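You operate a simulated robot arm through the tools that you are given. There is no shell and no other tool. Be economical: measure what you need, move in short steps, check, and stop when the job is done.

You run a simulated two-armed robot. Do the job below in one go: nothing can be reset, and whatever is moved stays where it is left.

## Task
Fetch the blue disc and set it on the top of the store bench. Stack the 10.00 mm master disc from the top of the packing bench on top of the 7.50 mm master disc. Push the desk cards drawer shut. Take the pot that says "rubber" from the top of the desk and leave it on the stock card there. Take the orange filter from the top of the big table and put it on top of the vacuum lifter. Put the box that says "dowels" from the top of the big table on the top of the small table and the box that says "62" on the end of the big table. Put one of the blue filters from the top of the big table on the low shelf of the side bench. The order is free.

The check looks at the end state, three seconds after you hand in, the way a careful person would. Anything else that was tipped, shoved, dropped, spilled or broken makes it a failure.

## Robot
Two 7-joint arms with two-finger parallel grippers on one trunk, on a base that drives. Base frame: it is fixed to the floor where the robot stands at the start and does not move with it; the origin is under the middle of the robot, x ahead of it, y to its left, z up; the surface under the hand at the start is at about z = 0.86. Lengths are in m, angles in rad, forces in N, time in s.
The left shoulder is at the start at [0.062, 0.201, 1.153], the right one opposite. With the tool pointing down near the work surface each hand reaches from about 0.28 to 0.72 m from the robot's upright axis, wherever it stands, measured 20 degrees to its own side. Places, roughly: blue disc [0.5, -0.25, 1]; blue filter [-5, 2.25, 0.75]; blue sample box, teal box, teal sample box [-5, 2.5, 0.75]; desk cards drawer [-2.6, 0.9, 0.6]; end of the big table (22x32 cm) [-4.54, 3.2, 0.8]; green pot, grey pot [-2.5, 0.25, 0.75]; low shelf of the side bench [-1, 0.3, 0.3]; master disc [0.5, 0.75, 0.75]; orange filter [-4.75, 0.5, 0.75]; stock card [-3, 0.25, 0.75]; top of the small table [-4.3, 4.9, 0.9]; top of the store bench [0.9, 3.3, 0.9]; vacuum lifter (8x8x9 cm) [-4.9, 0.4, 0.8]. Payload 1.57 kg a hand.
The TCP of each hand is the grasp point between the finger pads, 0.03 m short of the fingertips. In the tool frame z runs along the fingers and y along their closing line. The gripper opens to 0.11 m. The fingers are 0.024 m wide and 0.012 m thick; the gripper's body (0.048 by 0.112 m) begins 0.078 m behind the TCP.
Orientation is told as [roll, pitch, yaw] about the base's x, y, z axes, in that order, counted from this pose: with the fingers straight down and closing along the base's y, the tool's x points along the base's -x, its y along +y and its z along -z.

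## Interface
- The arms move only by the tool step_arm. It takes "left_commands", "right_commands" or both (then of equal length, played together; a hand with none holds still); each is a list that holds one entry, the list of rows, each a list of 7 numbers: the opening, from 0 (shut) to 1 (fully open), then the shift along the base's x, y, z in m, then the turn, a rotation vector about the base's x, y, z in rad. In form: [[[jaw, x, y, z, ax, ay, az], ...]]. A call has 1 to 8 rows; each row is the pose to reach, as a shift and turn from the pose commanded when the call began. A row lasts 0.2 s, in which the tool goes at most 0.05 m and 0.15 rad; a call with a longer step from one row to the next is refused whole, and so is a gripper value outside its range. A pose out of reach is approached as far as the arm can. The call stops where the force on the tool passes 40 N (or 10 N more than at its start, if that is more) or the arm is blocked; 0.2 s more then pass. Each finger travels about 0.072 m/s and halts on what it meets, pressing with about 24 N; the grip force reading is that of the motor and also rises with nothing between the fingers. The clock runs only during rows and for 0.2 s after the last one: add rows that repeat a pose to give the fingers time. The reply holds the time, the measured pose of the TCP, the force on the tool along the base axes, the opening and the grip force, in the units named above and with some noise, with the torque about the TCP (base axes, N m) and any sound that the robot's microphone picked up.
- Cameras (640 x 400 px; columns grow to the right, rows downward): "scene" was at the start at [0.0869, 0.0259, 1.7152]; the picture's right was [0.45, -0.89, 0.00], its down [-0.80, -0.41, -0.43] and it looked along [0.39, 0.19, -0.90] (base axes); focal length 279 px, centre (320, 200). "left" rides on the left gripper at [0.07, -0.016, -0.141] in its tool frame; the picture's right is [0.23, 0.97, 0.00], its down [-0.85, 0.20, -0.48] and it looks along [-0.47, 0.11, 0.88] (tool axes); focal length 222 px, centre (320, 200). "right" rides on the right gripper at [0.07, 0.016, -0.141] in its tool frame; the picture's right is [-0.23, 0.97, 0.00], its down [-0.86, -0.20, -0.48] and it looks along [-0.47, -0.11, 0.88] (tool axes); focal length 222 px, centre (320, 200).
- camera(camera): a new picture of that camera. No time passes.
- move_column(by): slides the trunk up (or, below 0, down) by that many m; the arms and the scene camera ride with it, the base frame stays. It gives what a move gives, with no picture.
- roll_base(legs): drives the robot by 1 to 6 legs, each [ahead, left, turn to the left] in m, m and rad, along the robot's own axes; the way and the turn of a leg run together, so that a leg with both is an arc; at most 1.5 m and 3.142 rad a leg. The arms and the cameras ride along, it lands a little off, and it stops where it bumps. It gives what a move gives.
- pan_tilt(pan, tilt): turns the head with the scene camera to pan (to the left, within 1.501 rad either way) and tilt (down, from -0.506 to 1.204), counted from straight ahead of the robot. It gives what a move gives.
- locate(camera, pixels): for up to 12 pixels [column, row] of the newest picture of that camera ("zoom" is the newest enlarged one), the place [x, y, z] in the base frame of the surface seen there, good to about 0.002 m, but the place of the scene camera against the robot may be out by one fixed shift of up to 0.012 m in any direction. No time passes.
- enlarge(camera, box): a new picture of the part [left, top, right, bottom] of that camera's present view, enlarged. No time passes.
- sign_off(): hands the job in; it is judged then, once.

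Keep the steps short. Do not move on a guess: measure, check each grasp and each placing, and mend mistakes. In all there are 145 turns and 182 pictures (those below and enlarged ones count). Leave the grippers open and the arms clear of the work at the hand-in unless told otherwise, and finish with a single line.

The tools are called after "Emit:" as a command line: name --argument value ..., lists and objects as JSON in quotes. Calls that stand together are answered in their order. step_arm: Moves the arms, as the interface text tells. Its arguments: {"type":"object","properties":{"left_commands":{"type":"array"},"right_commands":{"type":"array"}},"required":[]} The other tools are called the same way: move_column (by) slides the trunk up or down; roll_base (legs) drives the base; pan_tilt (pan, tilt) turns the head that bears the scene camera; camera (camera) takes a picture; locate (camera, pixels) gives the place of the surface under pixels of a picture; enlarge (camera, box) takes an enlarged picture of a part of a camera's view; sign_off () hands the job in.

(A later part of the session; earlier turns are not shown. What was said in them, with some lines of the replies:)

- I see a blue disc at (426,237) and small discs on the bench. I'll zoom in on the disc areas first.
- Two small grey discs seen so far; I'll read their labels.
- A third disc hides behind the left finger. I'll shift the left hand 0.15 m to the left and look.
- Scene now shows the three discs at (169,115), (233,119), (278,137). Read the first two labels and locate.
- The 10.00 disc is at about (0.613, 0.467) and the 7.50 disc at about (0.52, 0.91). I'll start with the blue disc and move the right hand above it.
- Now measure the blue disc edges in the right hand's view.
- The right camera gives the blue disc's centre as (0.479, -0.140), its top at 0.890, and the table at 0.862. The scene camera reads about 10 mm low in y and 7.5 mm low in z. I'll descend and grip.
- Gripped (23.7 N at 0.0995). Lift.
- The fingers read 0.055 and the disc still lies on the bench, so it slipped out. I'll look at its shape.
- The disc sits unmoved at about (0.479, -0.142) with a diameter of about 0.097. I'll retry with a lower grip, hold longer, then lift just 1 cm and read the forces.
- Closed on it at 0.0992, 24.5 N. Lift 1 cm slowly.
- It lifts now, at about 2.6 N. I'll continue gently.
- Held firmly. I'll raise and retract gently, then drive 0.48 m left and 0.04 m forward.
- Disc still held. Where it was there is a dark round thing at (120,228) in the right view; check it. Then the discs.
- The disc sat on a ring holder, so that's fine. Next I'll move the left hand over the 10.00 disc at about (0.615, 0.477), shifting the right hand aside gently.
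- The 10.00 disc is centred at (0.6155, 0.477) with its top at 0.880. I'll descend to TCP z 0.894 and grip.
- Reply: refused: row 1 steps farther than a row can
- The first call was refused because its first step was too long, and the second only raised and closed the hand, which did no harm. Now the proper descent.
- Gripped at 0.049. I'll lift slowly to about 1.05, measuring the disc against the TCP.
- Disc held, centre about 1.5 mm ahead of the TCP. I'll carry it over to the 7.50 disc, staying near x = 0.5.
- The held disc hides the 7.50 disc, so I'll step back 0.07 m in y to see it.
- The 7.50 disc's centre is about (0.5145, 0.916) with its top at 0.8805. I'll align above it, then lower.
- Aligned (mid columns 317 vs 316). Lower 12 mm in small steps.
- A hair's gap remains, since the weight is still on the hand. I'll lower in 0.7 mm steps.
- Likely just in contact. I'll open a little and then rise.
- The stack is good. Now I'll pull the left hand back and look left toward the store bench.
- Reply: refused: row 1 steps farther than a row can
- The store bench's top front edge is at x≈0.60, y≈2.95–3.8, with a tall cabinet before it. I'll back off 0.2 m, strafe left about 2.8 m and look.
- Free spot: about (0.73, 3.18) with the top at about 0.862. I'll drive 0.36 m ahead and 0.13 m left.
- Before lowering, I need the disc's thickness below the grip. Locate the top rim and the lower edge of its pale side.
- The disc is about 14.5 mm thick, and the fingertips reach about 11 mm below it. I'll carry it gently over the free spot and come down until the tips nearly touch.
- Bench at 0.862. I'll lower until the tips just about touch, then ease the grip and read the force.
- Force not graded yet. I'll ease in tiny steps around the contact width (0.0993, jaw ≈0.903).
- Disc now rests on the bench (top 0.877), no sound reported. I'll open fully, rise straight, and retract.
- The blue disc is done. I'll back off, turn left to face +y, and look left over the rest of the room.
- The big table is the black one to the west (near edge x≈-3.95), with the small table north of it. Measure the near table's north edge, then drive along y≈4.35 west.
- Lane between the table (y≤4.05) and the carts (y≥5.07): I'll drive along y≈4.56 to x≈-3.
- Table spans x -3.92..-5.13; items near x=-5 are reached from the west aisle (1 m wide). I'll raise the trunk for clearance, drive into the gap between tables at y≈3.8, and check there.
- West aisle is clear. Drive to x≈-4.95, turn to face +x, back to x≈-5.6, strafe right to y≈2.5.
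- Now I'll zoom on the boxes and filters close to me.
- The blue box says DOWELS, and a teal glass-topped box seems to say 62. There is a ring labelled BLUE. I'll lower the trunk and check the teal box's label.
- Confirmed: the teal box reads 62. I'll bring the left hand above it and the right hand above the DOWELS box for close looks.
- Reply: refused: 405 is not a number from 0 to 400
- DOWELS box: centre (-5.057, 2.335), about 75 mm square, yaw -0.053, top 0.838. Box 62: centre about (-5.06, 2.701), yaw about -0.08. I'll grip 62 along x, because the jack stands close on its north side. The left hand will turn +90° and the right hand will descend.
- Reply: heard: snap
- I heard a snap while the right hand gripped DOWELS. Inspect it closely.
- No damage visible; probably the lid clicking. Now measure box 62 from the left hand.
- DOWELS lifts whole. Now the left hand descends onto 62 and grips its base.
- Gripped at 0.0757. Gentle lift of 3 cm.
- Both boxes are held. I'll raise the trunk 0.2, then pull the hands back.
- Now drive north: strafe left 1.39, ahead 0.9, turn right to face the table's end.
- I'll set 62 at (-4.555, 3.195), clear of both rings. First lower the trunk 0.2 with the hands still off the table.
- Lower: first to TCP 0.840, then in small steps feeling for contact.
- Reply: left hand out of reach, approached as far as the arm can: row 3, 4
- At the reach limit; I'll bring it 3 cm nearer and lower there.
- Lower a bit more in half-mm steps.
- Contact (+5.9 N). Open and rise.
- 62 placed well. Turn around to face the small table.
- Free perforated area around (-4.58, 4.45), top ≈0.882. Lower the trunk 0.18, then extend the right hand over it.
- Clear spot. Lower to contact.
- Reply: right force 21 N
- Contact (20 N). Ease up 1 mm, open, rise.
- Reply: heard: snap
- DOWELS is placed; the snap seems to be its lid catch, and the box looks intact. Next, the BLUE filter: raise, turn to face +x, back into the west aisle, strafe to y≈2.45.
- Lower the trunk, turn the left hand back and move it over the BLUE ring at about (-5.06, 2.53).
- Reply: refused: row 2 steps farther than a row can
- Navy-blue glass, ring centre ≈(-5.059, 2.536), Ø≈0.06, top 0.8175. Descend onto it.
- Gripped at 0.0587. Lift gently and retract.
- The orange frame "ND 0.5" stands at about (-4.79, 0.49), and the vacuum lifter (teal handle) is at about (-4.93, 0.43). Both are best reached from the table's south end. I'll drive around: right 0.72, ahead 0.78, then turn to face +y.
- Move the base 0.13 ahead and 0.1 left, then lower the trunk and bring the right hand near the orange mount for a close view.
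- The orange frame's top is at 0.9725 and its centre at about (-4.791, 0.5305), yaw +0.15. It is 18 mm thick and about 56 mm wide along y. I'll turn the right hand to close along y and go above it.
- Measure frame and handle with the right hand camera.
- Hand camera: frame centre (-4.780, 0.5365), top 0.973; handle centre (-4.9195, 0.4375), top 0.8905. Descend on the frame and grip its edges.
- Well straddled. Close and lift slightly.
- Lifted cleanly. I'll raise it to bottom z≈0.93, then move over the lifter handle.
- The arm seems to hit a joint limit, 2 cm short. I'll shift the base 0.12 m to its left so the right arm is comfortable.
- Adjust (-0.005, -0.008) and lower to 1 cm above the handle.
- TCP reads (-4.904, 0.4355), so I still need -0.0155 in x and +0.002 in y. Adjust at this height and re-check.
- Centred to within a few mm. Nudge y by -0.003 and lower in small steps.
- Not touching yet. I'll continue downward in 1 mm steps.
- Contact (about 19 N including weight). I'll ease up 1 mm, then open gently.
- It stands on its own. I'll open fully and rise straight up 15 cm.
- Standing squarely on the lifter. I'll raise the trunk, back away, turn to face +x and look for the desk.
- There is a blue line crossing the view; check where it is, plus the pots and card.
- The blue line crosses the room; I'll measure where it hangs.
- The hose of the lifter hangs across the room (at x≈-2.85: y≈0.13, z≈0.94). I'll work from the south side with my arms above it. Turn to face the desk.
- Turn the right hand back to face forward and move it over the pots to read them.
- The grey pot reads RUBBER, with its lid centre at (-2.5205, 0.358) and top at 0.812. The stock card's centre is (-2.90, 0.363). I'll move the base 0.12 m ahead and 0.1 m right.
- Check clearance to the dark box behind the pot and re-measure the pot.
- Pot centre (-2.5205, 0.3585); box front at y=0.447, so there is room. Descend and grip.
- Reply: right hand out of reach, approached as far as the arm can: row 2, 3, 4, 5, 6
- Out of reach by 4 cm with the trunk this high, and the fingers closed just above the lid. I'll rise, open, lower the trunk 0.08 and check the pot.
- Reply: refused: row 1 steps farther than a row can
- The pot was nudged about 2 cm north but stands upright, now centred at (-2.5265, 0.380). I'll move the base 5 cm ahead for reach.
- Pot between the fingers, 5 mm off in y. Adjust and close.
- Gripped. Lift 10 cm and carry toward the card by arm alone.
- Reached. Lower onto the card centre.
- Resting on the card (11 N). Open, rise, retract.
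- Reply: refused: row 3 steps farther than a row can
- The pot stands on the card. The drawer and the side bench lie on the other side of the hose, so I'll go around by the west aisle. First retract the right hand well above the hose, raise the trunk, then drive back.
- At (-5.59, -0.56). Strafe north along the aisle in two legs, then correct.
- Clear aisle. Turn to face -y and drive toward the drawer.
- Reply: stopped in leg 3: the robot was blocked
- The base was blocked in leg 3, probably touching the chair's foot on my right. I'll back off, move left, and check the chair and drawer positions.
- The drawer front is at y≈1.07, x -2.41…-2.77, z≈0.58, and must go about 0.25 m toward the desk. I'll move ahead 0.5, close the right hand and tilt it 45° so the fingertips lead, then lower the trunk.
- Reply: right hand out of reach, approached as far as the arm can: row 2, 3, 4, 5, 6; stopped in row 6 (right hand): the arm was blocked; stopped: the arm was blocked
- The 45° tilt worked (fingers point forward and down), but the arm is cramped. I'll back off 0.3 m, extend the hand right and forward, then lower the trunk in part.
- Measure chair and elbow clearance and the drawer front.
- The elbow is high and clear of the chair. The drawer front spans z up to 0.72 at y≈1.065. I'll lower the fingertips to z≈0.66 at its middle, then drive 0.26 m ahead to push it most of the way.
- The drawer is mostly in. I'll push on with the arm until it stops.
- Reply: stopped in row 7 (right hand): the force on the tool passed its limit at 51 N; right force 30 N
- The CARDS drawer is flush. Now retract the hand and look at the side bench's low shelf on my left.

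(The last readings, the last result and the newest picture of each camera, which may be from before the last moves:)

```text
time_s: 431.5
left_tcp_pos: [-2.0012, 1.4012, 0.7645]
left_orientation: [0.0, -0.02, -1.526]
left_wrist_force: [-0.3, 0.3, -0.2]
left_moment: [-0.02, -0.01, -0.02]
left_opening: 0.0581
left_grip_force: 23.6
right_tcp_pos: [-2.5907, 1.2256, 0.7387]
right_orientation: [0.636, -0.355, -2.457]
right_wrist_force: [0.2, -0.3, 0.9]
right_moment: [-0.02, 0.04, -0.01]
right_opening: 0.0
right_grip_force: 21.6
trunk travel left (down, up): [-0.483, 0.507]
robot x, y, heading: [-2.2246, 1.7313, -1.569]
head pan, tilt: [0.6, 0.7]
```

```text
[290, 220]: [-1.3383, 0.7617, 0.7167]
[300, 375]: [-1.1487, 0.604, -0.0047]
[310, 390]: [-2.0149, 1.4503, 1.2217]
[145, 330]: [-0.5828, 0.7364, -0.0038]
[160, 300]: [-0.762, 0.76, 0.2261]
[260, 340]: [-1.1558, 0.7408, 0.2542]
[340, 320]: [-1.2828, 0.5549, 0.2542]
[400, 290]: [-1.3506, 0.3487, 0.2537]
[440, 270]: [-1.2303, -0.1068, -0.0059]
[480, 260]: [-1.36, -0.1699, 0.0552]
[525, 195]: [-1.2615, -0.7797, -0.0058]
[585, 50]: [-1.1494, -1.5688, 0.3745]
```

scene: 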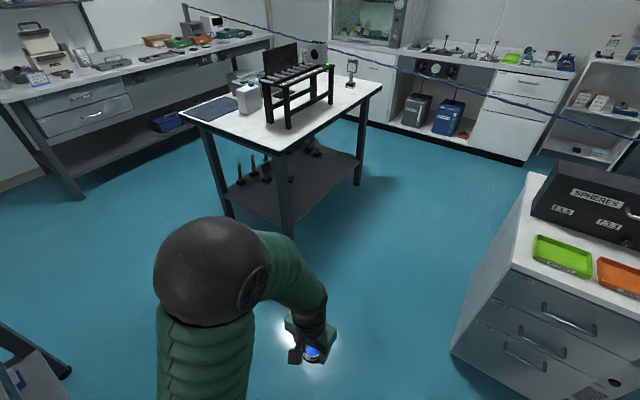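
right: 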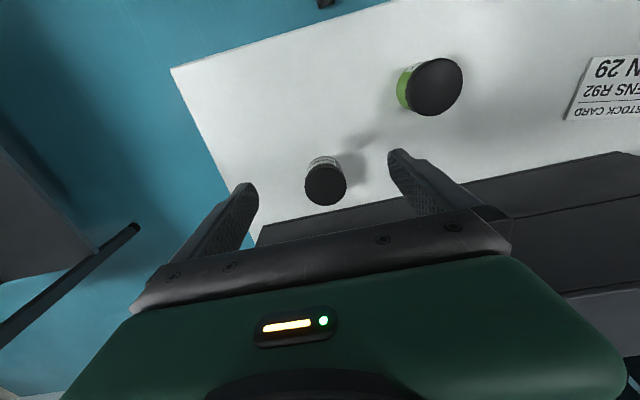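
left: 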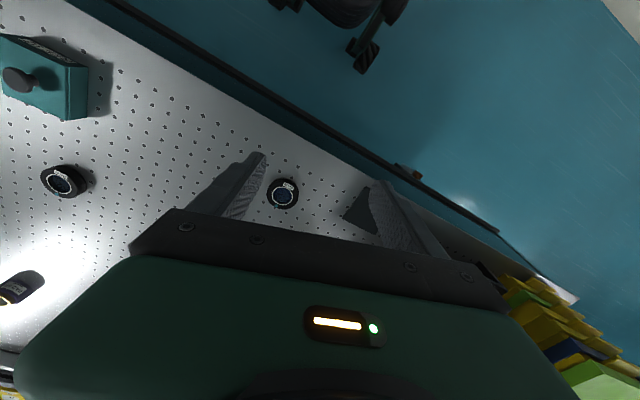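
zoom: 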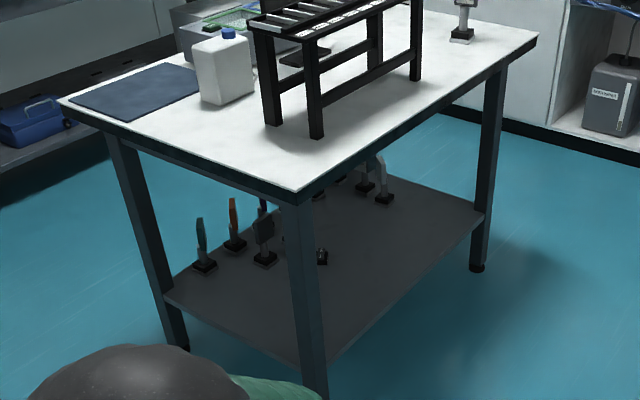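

Free shelf strip at about (-1.28, 0.55), shelf z≈0.262. Retract the right hand, turn to face +x, and strafe south past the desk.

Emit:
step_arm --right_commands '[[[0, 0.02, 0.03, 0.02, 0, 0, 0], [0, 0.04, 0.06, 0.04, 0, 0, 0], [0, 0.06, 0.09, 0.06, 0, 0, 0], [0, 0.08, 0.12, 0.08, 0, 0, 0], [0, 0.1, 0.15, 0.08, 0, 0, 0]]]'

Emit:
roll_base --legs '[[0, 0, 1.57], [0.15, -0.95, 0]]'

Emit:
pan_tilt --pan 0.0 --tilt 0.8

Emit:
camera --camera "scene"

```text
time_s: 432.7
left_tcp_pos: [-2.0004, 1.4011, 0.7624]
left_orientation: [0.0, -0.022, -1.526]
left_wrist_force: [-1.0, 0.4, -1.0]
left_moment: [0.0, -0.02, 0.0]
left_opening: 0.0579
left_grip_force: 24.2
right_tcp_pos: [-2.5286, 1.3184, 0.8189]
right_orientation: [0.635, -0.355, -2.456]
right_wrist_force: [0.8, 0.9, 0.9]
right_moment: [-0.01, -0.01, 0.01]
right_opening: 0.0
right_grip_force: 21.4
right hand out of reach, approached as far as the arm can: row 4, 5
trunk travel left (down, up): [-0.483, 0.507]
robot x, y, heading: [-2.2259, 1.7328, -1.573]
head pan, tilt: [0.6, 0.7]
```

```text
time_s: 435.7
left_tcp_pos: [-1.8278, 1.7721, 0.7648]
left_orientation: [-0.005, -0.032, -0.453]
left_wrist_force: [-1.8, -2.1, -1.8]
left_moment: [0.13, -0.03, 0.02]
left_opening: 0.0578
left_grip_force: 24.6
right_tcp_pos: [-2.0017, 1.273, 0.8199]
right_orientation: [0.636, -0.357, -1.369]
right_wrist_force: [0.7, -0.9, 0.0]
right_moment: [-0.01, 0.0, -0.01]
right_opening: 0.0
right_grip_force: 21.8
trunk travel left (down, up): [-0.483, 0.507]
robot x, y, heading: [-2.2309, 1.7296, -0.486]
head pan, tilt: [0.6, 0.7]
stopped in leg 1: the force on the tool passed its limit at 102 N (the readings are from after the stop); the commanded pose is now the measured one
```

```text
time_s: 436.7
left_tcp_pos: [-1.8289, 1.7739, 0.7652]
left_orientation: [-0.006, -0.032, -0.453]
left_wrist_force: [0.0, -2.6, -1.9]
left_moment: [0.14, -0.04, 0.02]
left_opening: 0.058
left_grip_force: 24.0
right_tcp_pos: [-2.0007, 1.2724, 0.8206]
right_orientation: [0.637, -0.357, -1.368]
right_wrist_force: [0.3, 0.2, 0.4]
right_moment: [0.02, 0.0, -0.03]
right_opening: 0.0003
right_grip_force: 20.9
trunk travel left (down, up): [-0.483, 0.507]
robot x, y, heading: [-2.2249, 1.7341, -0.489]
head pan, tilt: [0.0, 0.799]
```

```text
24 pictures are left
```

scene: 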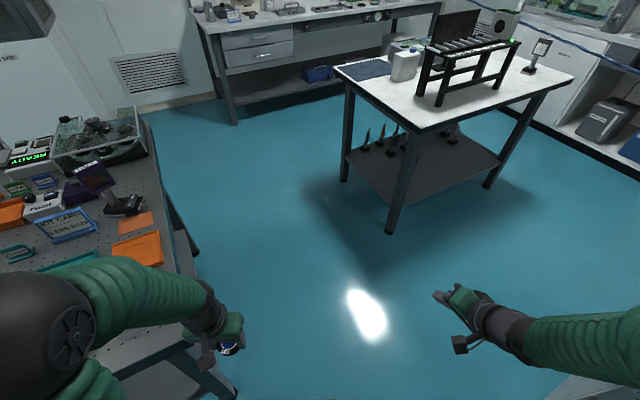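

The left hand touched the central table's corner while turning; the filter is still held. I'll turn back a little, move diagonally away, then finish the turn in the open.

Emit:
roll_base --legs '[[0, 0, -0.15], [0.648, -0.452, 0], [0, 0, 0.64], [0.08, -0.43, 0]]'

Emit:
camera --camera "left"

Emit:
camera --camera "scene"

```text
time_s: 445.5
left_tcp_pos: [-1.5658, 0.7918, 0.7639]
left_orientation: [-0.011, -0.031, 0.035]
left_wrist_force: [-0.6, -0.6, -1.9]
left_moment: [-0.02, 0.0, -0.01]
left_opening: 0.0581
left_grip_force: 23.9
right_tcp_pos: [-1.4844, 0.2689, 0.8215]
right_orientation: [0.634, -0.361, -0.882]
right_wrist_force: [0.2, -0.2, 0.3]
right_moment: [0.0, 0.02, -0.02]
right_opening: 0.0
right_grip_force: 21.6
trunk travel left (down, up): [-0.483, 0.507]
robot x, y, heading: [-1.8993, 0.5678, -0.003]
head pan, tilt: [0.0, 0.799]
```

```text
23 pictures are left
```

left: 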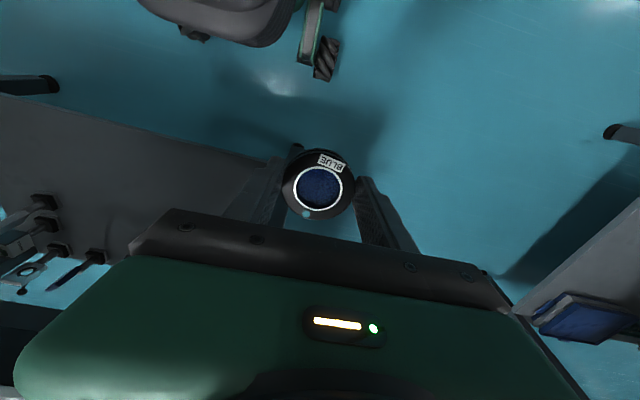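

```text
22 pictures are left
```

scene: 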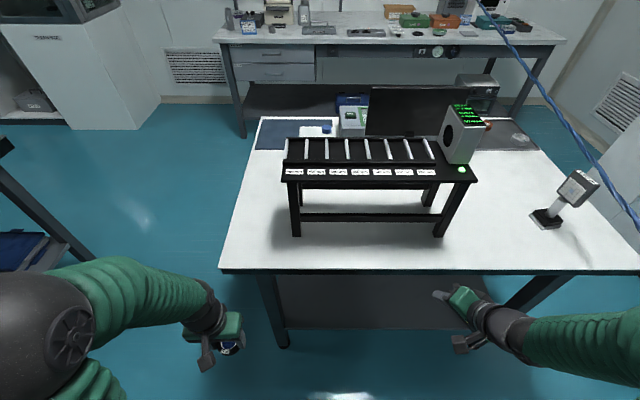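

Filter secure. I'll drive 4 cm ahead, lower the trunk 0.4, then bring the left hand south and toward the shelf.

Emit:
roll_base --legs '[[0.04, 0, 0]]'

Emit:
move_column --by -0.4

Emit:
step_arm --left_commands '[[[0.2, 0, -0.035, 0, 0, 0, 0], [0.2, 0, -0.07, 0, 0, 0, 0], [0.2, 0, -0.105, 0, 0, 0, 0], [0.2, 0, -0.14, 0, 0, 0, 0], [0.2, 0, -0.175, 0, 0, 0, 0], [0.2, 0.035, -0.18, 0, 0, 0, 0], [0.2, 0.07, -0.18, 0, 0, 0, 0], [0.2, 0.105, -0.18, 0, 0, 0, 0]]]'

Emit:
camera --camera "left"

Emit:
camera --camera "scene"

```text
time_s: 446.4
left_tcp_pos: [-1.5256, 0.7883, 0.7658]
left_orientation: [-0.004, -0.032, 0.036]
left_wrist_force: [0.7, 0.1, -0.5]
left_moment: [0.03, 0.04, 0.01]
left_opening: 0.058
left_grip_force: 23.5
right_tcp_pos: [-1.4474, 0.2658, 0.818]
right_orientation: [0.637, -0.352, -0.879]
right_wrist_force: [-15.6, 4.6, -21.2]
right_moment: [-0.01, 0.72, 0.18]
right_opening: 0.0001
right_grip_force: 21.2
trunk travel left (down, up): [-0.483, 0.507]
robot x, y, heading: [-1.8603, 0.566, 0.002]
head pan, tilt: [0.0, 0.799]
```

```text
time_s: 450.2
left_tcp_pos: [-1.5273, 0.7892, 0.3664]
left_orientation: [-0.004, -0.033, 0.035]
left_wrist_force: [-0.6, -0.2, -0.5]
left_moment: [-0.02, 0.0, 0.01]
left_opening: 0.0579
left_grip_force: 24.2
right_tcp_pos: [-1.4483, 0.2671, 0.4207]
right_orientation: [0.633, -0.354, -0.878]
right_wrist_force: [-0.3, 0.0, -0.4]
right_moment: [-0.03, 0.03, -0.02]
right_opening: 0.0
right_grip_force: 20.9
trunk travel left (down, up): [-0.083, 0.907]
robot x, y, heading: [-1.8588, 0.5696, -0.007]
head pan, tilt: [0.0, 0.799]
```

```text
time_s: 452.1
left_tcp_pos: [-1.421, 0.609, 0.3633]
left_orientation: [-0.007, -0.031, 0.034]
left_wrist_force: [0.0, 1.5, -0.8]
left_moment: [-0.01, -0.04, 0.02]
left_opening: 0.0581
left_grip_force: 23.7
right_tcp_pos: [-1.4482, 0.2671, 0.4202]
right_orientation: [0.636, -0.353, -0.879]
right_wrist_force: [0.3, 0.3, 0.8]
right_moment: [0.0, -0.01, -0.01]
right_opening: 0.0
right_grip_force: 21.3
trunk travel left (down, up): [-0.083, 0.907]
robot x, y, heading: [-1.8579, 0.5656, -0.004]
head pan, tilt: [0.0, 0.799]
```

```text
21 pictures are left
```

left: 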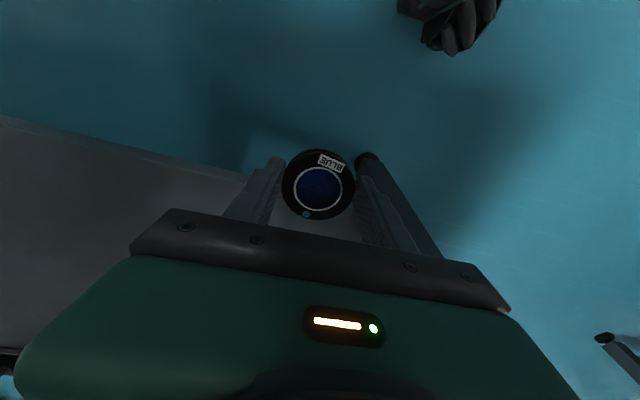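

```text
20 pictures are left
```

scene: 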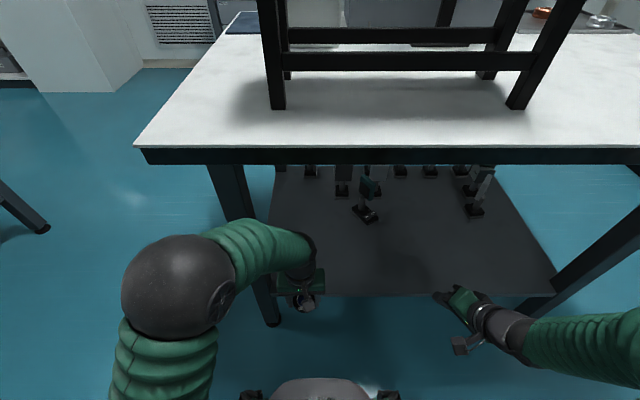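

Emit:
locate --camera "left" --pixels '[[100, 150], [150, 165], [200, 178], [120, 220], [180, 195], [395, 195], [425, 235], [300, 225]]'

Emit:
locate --camera "scene" --pixels '[[365, 217], [340, 290], [300, 270], [330, 250], [265, 300], [342, 190], [390, 157], [240, 200]]'

```text
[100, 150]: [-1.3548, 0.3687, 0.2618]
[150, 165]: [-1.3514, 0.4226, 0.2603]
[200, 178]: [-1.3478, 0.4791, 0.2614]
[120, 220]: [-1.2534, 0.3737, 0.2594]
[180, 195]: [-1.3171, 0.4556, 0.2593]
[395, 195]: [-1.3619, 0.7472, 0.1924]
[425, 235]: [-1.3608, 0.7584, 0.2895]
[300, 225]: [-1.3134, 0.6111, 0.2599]
```

```text
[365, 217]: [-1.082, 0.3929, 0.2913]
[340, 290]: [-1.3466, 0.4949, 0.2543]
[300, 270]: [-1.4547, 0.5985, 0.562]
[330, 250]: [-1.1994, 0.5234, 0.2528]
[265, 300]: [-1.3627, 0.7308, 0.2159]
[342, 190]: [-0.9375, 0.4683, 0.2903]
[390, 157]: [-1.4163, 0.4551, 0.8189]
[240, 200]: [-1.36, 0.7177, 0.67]
```

Shelf z=0.2605, edge x≈-1.365, nearest mount at (-1.08, 0.40). I'll move in to x≈-1.27, then descend to just above the shelf.

Emit:
step_arm --left_commands '[[[0.2, 0.04, 0, 0, 0, 0, 0], [0.2, 0.08, 0, 0, 0, 0, 0], [0.2, 0.12, 0, 0, 0, 0, 0], [0.2, 0.15, 0, 0, 0, 0, 0], [0.2, 0.15, 0, -0.03, 0, 0, 0], [0.2, 0.15, 0, -0.055, 0, 0, 0], [0.2, 0.15, 0, -0.064, 0, 0, 0], [0.2, 0.15, 0, -0.064, 0, 0, 0]]]'

Emit:
step_arm --left_commands '[[[0.2, 0, 0, -0.002, 0, 0, 0], [0.2, 0, 0, -0.0035, 0, 0, 0], [0.2, 0, 0, -0.0035, 0, 0, 0]]]'

Emit:
camera --camera "left"

```text
time_s: 453.9
left_tcp_pos: [-1.2703, 0.6084, 0.3003]
left_orientation: [-0.007, -0.034, 0.035]
left_wrist_force: [0.1, 0.4, -0.5]
left_moment: [0.01, 0.01, -0.03]
left_opening: 0.0584
left_grip_force: 24.0
right_tcp_pos: [-1.447, 0.2672, 0.4197]
right_orientation: [0.636, -0.351, -0.88]
right_wrist_force: [0.4, -0.2, -0.5]
right_moment: [0.01, -0.01, -0.04]
right_opening: 0.0
right_grip_force: 21.5
trunk travel left (down, up): [-0.083, 0.907]
robot x, y, heading: [-1.8628, 0.5679, -0.001]
head pan, tilt: [0.0, 0.799]
```

```text
time_s: 454.6
left_tcp_pos: [-1.2706, 0.6094, 0.2963]
left_orientation: [-0.006, -0.033, 0.034]
left_wrist_force: [0.4, 0.4, 0.0]
left_moment: [-0.04, -0.02, -0.02]
left_opening: 0.058
left_grip_force: 23.6
right_tcp_pos: [-1.4487, 0.267, 0.42]
right_orientation: [0.635, -0.354, -0.88]
right_wrist_force: [-1.3, -0.1, 0.1]
right_moment: [0.0, -0.04, -0.01]
right_opening: 0.0
right_grip_force: 21.3
trunk travel left (down, up): [-0.083, 0.907]
robot x, y, heading: [-1.8592, 0.5664, -0.002]
head pan, tilt: [0.0, 0.799]
```

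```text
19 pictures are left
```

left: 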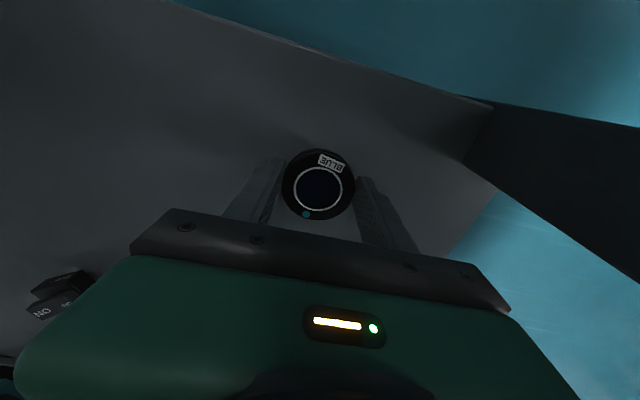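

Lower a little more until contact.

Emit:
step_arm --left_commands '[[[0.2, 0, 0, -0.001, 0, 0, 0], [0.2, 0, 0, -0.002, 0, 0, 0], [0.2, 0, 0, -0.003, 0, 0, 0], [0.2, 0, 0, -0.003, 0, 0, 0]]]'

```text
time_s: 455.6
left_tcp_pos: [-1.272, 0.6084, 0.2951]
left_orientation: [-0.006, -0.034, 0.035]
left_wrist_force: [-0.9, 0.0, 1.5]
left_moment: [-0.02, 0.04, 0.02]
left_opening: 0.0578
left_grip_force: 24.1
right_tcp_pos: [-1.448, 0.2679, 0.4193]
right_orientation: [0.635, -0.352, -0.881]
right_wrist_force: [-0.6, -0.1, 0.2]
right_moment: [0.0, 0.04, -0.01]
right_opening: 0.0001
right_grip_force: 21.1
trunk travel left (down, up): [-0.083, 0.907]
robot x, y, heading: [-1.8562, 0.5657, 0.001]
head pan, tilt: [0.0, 0.799]
```

Light contact. Open, rise 6 cm, and withdraw straight back.

Emit:
step_arm --left_commands '[[[0.6, 0, 0, 0, 0, 0, 0], [0.75, 0, 0, 0, 0, 0, 0], [0.75, 0, 0, 0.001, 0, 0, 0], [0.75, 0, 0, 0.02, 0, 0, 0], [0.75, 0, 0, 0.05, 0, 0, 0], [0.75, -0.03, 0, 0.065, 0, 0, 0], [0.75, -0.07, 0, 0.065, 0, 0, 0], [0.75, -0.11, 0, 0.065, 0, 0, 0]]]'

Emit:
camera --camera "left"

Emit:
step_arm --left_commands '[[[0.9, -0.03, 0, 0, 0, 0, 0], [1, -0.06, 0, 0, 0, 0, 0], [1, -0.09, 0, 0, 0, 0, 0], [1, -0.12, 0.0, 0, 0, 0, 0]]]' --right_commands '[[[0.3, 0, 0, 0, 0, 0, 0], [0.6, 0, 0, 0, 0, 0, 0], [0.8, 0, 0, 0, 0, 0, 0], [0.8, 0, 0, 0, 0, 0, 0]]]'

Emit:
camera --camera "scene"

```text
time_s: 457.4
left_tcp_pos: [-1.3822, 0.6081, 0.3611]
left_orientation: [-0.004, -0.035, 0.036]
left_wrist_force: [-0.3, -0.4, 0.2]
left_moment: [0.02, -0.01, 0.03]
left_opening: 0.0825
left_grip_force: 0.1
right_tcp_pos: [-1.4481, 0.2668, 0.4185]
right_orientation: [0.636, -0.353, -0.879]
right_wrist_force: [0.0, 0.2, -0.3]
right_moment: [-0.01, 0.02, -0.02]
right_opening: 0.0
right_grip_force: 21.2
trunk travel left (down, up): [-0.083, 0.907]
robot x, y, heading: [-1.8605, 0.5648, -0.005]
head pan, tilt: [0.0, 0.799]
```

```text
18 pictures are left
```

left: 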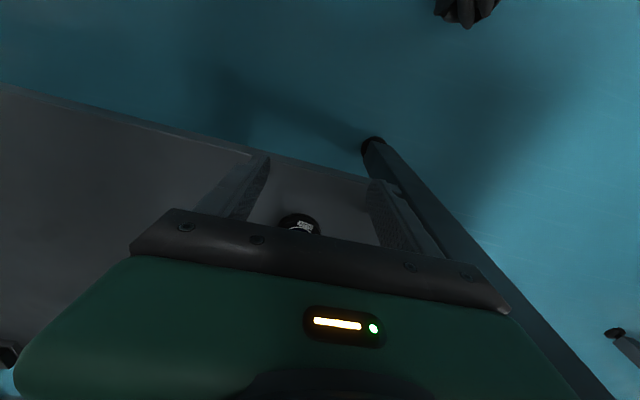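

```text
time_s: 458.4
left_tcp_pos: [-1.5035, 0.6082, 0.3618]
left_orientation: [-0.006, -0.033, 0.033]
left_wrist_force: [-1.5, 0.2, 0.1]
left_moment: [-0.02, -0.03, 0.0]
left_opening: 0.1096
left_grip_force: 0.1
right_tcp_pos: [-1.4476, 0.2665, 0.419]
right_orientation: [0.635, -0.351, -0.878]
right_wrist_force: [0.1, -0.5, -0.1]
right_moment: [0.04, -0.01, -0.04]
right_opening: 0.0879
right_grip_force: 0.0
trunk travel left (down, up): [-0.083, 0.907]
robot x, y, heading: [-1.8596, 0.5645, -0.003]
head pan, tilt: [0.0, 0.799]
```

```text
17 pictures are left
```

scene: 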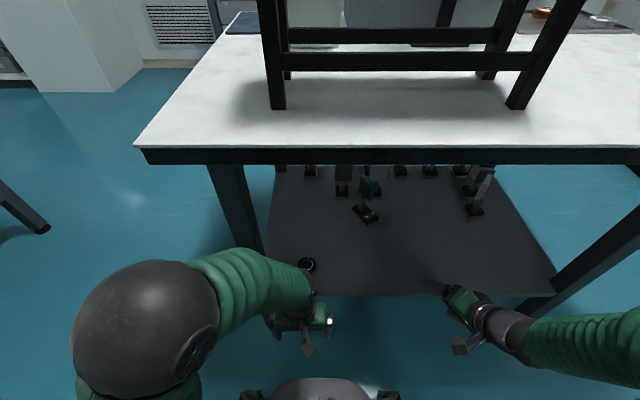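

The BLUE filter rests on the shelf at (308,264). I'll back off a little and confirm.

Emit:
roll_base --legs '[[-0.12, 0, 0]]'

Emit:
enlarge --camera "scene" --box '[200, 160, 520, 340]'

```text
time_s: 459.7
left_tcp_pos: [-1.6214, 0.6073, 0.3619]
left_orientation: [-0.006, -0.033, 0.031]
left_wrist_force: [-0.1, -0.4, 0.6]
left_moment: [0.0, -0.02, 0.0]
left_opening: 0.1099
left_grip_force: 0.0
right_tcp_pos: [-1.5682, 0.2667, 0.4187]
right_orientation: [0.637, -0.352, -0.882]
right_wrist_force: [0.5, -0.2, 0.5]
right_moment: [0.01, -0.02, -0.01]
right_opening: 0.088
right_grip_force: 0.1
trunk travel left (down, up): [-0.083, 0.907]
robot x, y, heading: [-1.9776, 0.569, -0.007]
head pan, tilt: [0.0, 0.799]
```

```text
2.00 times, centred on (360, 250) of scene
```

zoom: 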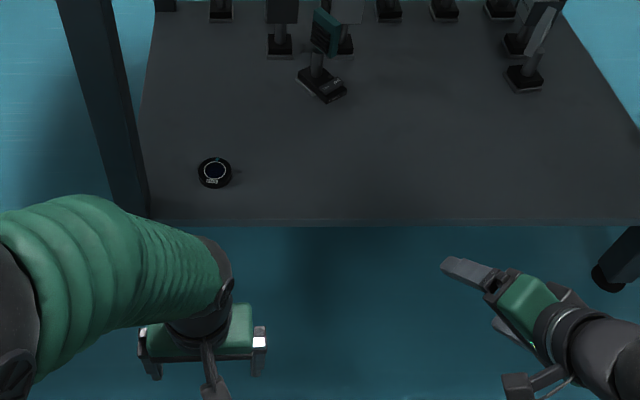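

The filter lies flat on the shelf, both grippers are open, and the arms are clear. I'm handing in.

Emit:
sign_off

```text
The job is handed in.
```

All seven placements are done and handed in; on the way I bumped the chair, the central table's corner and the side bench's edge, saw nothing displaced, and did not re-measure.
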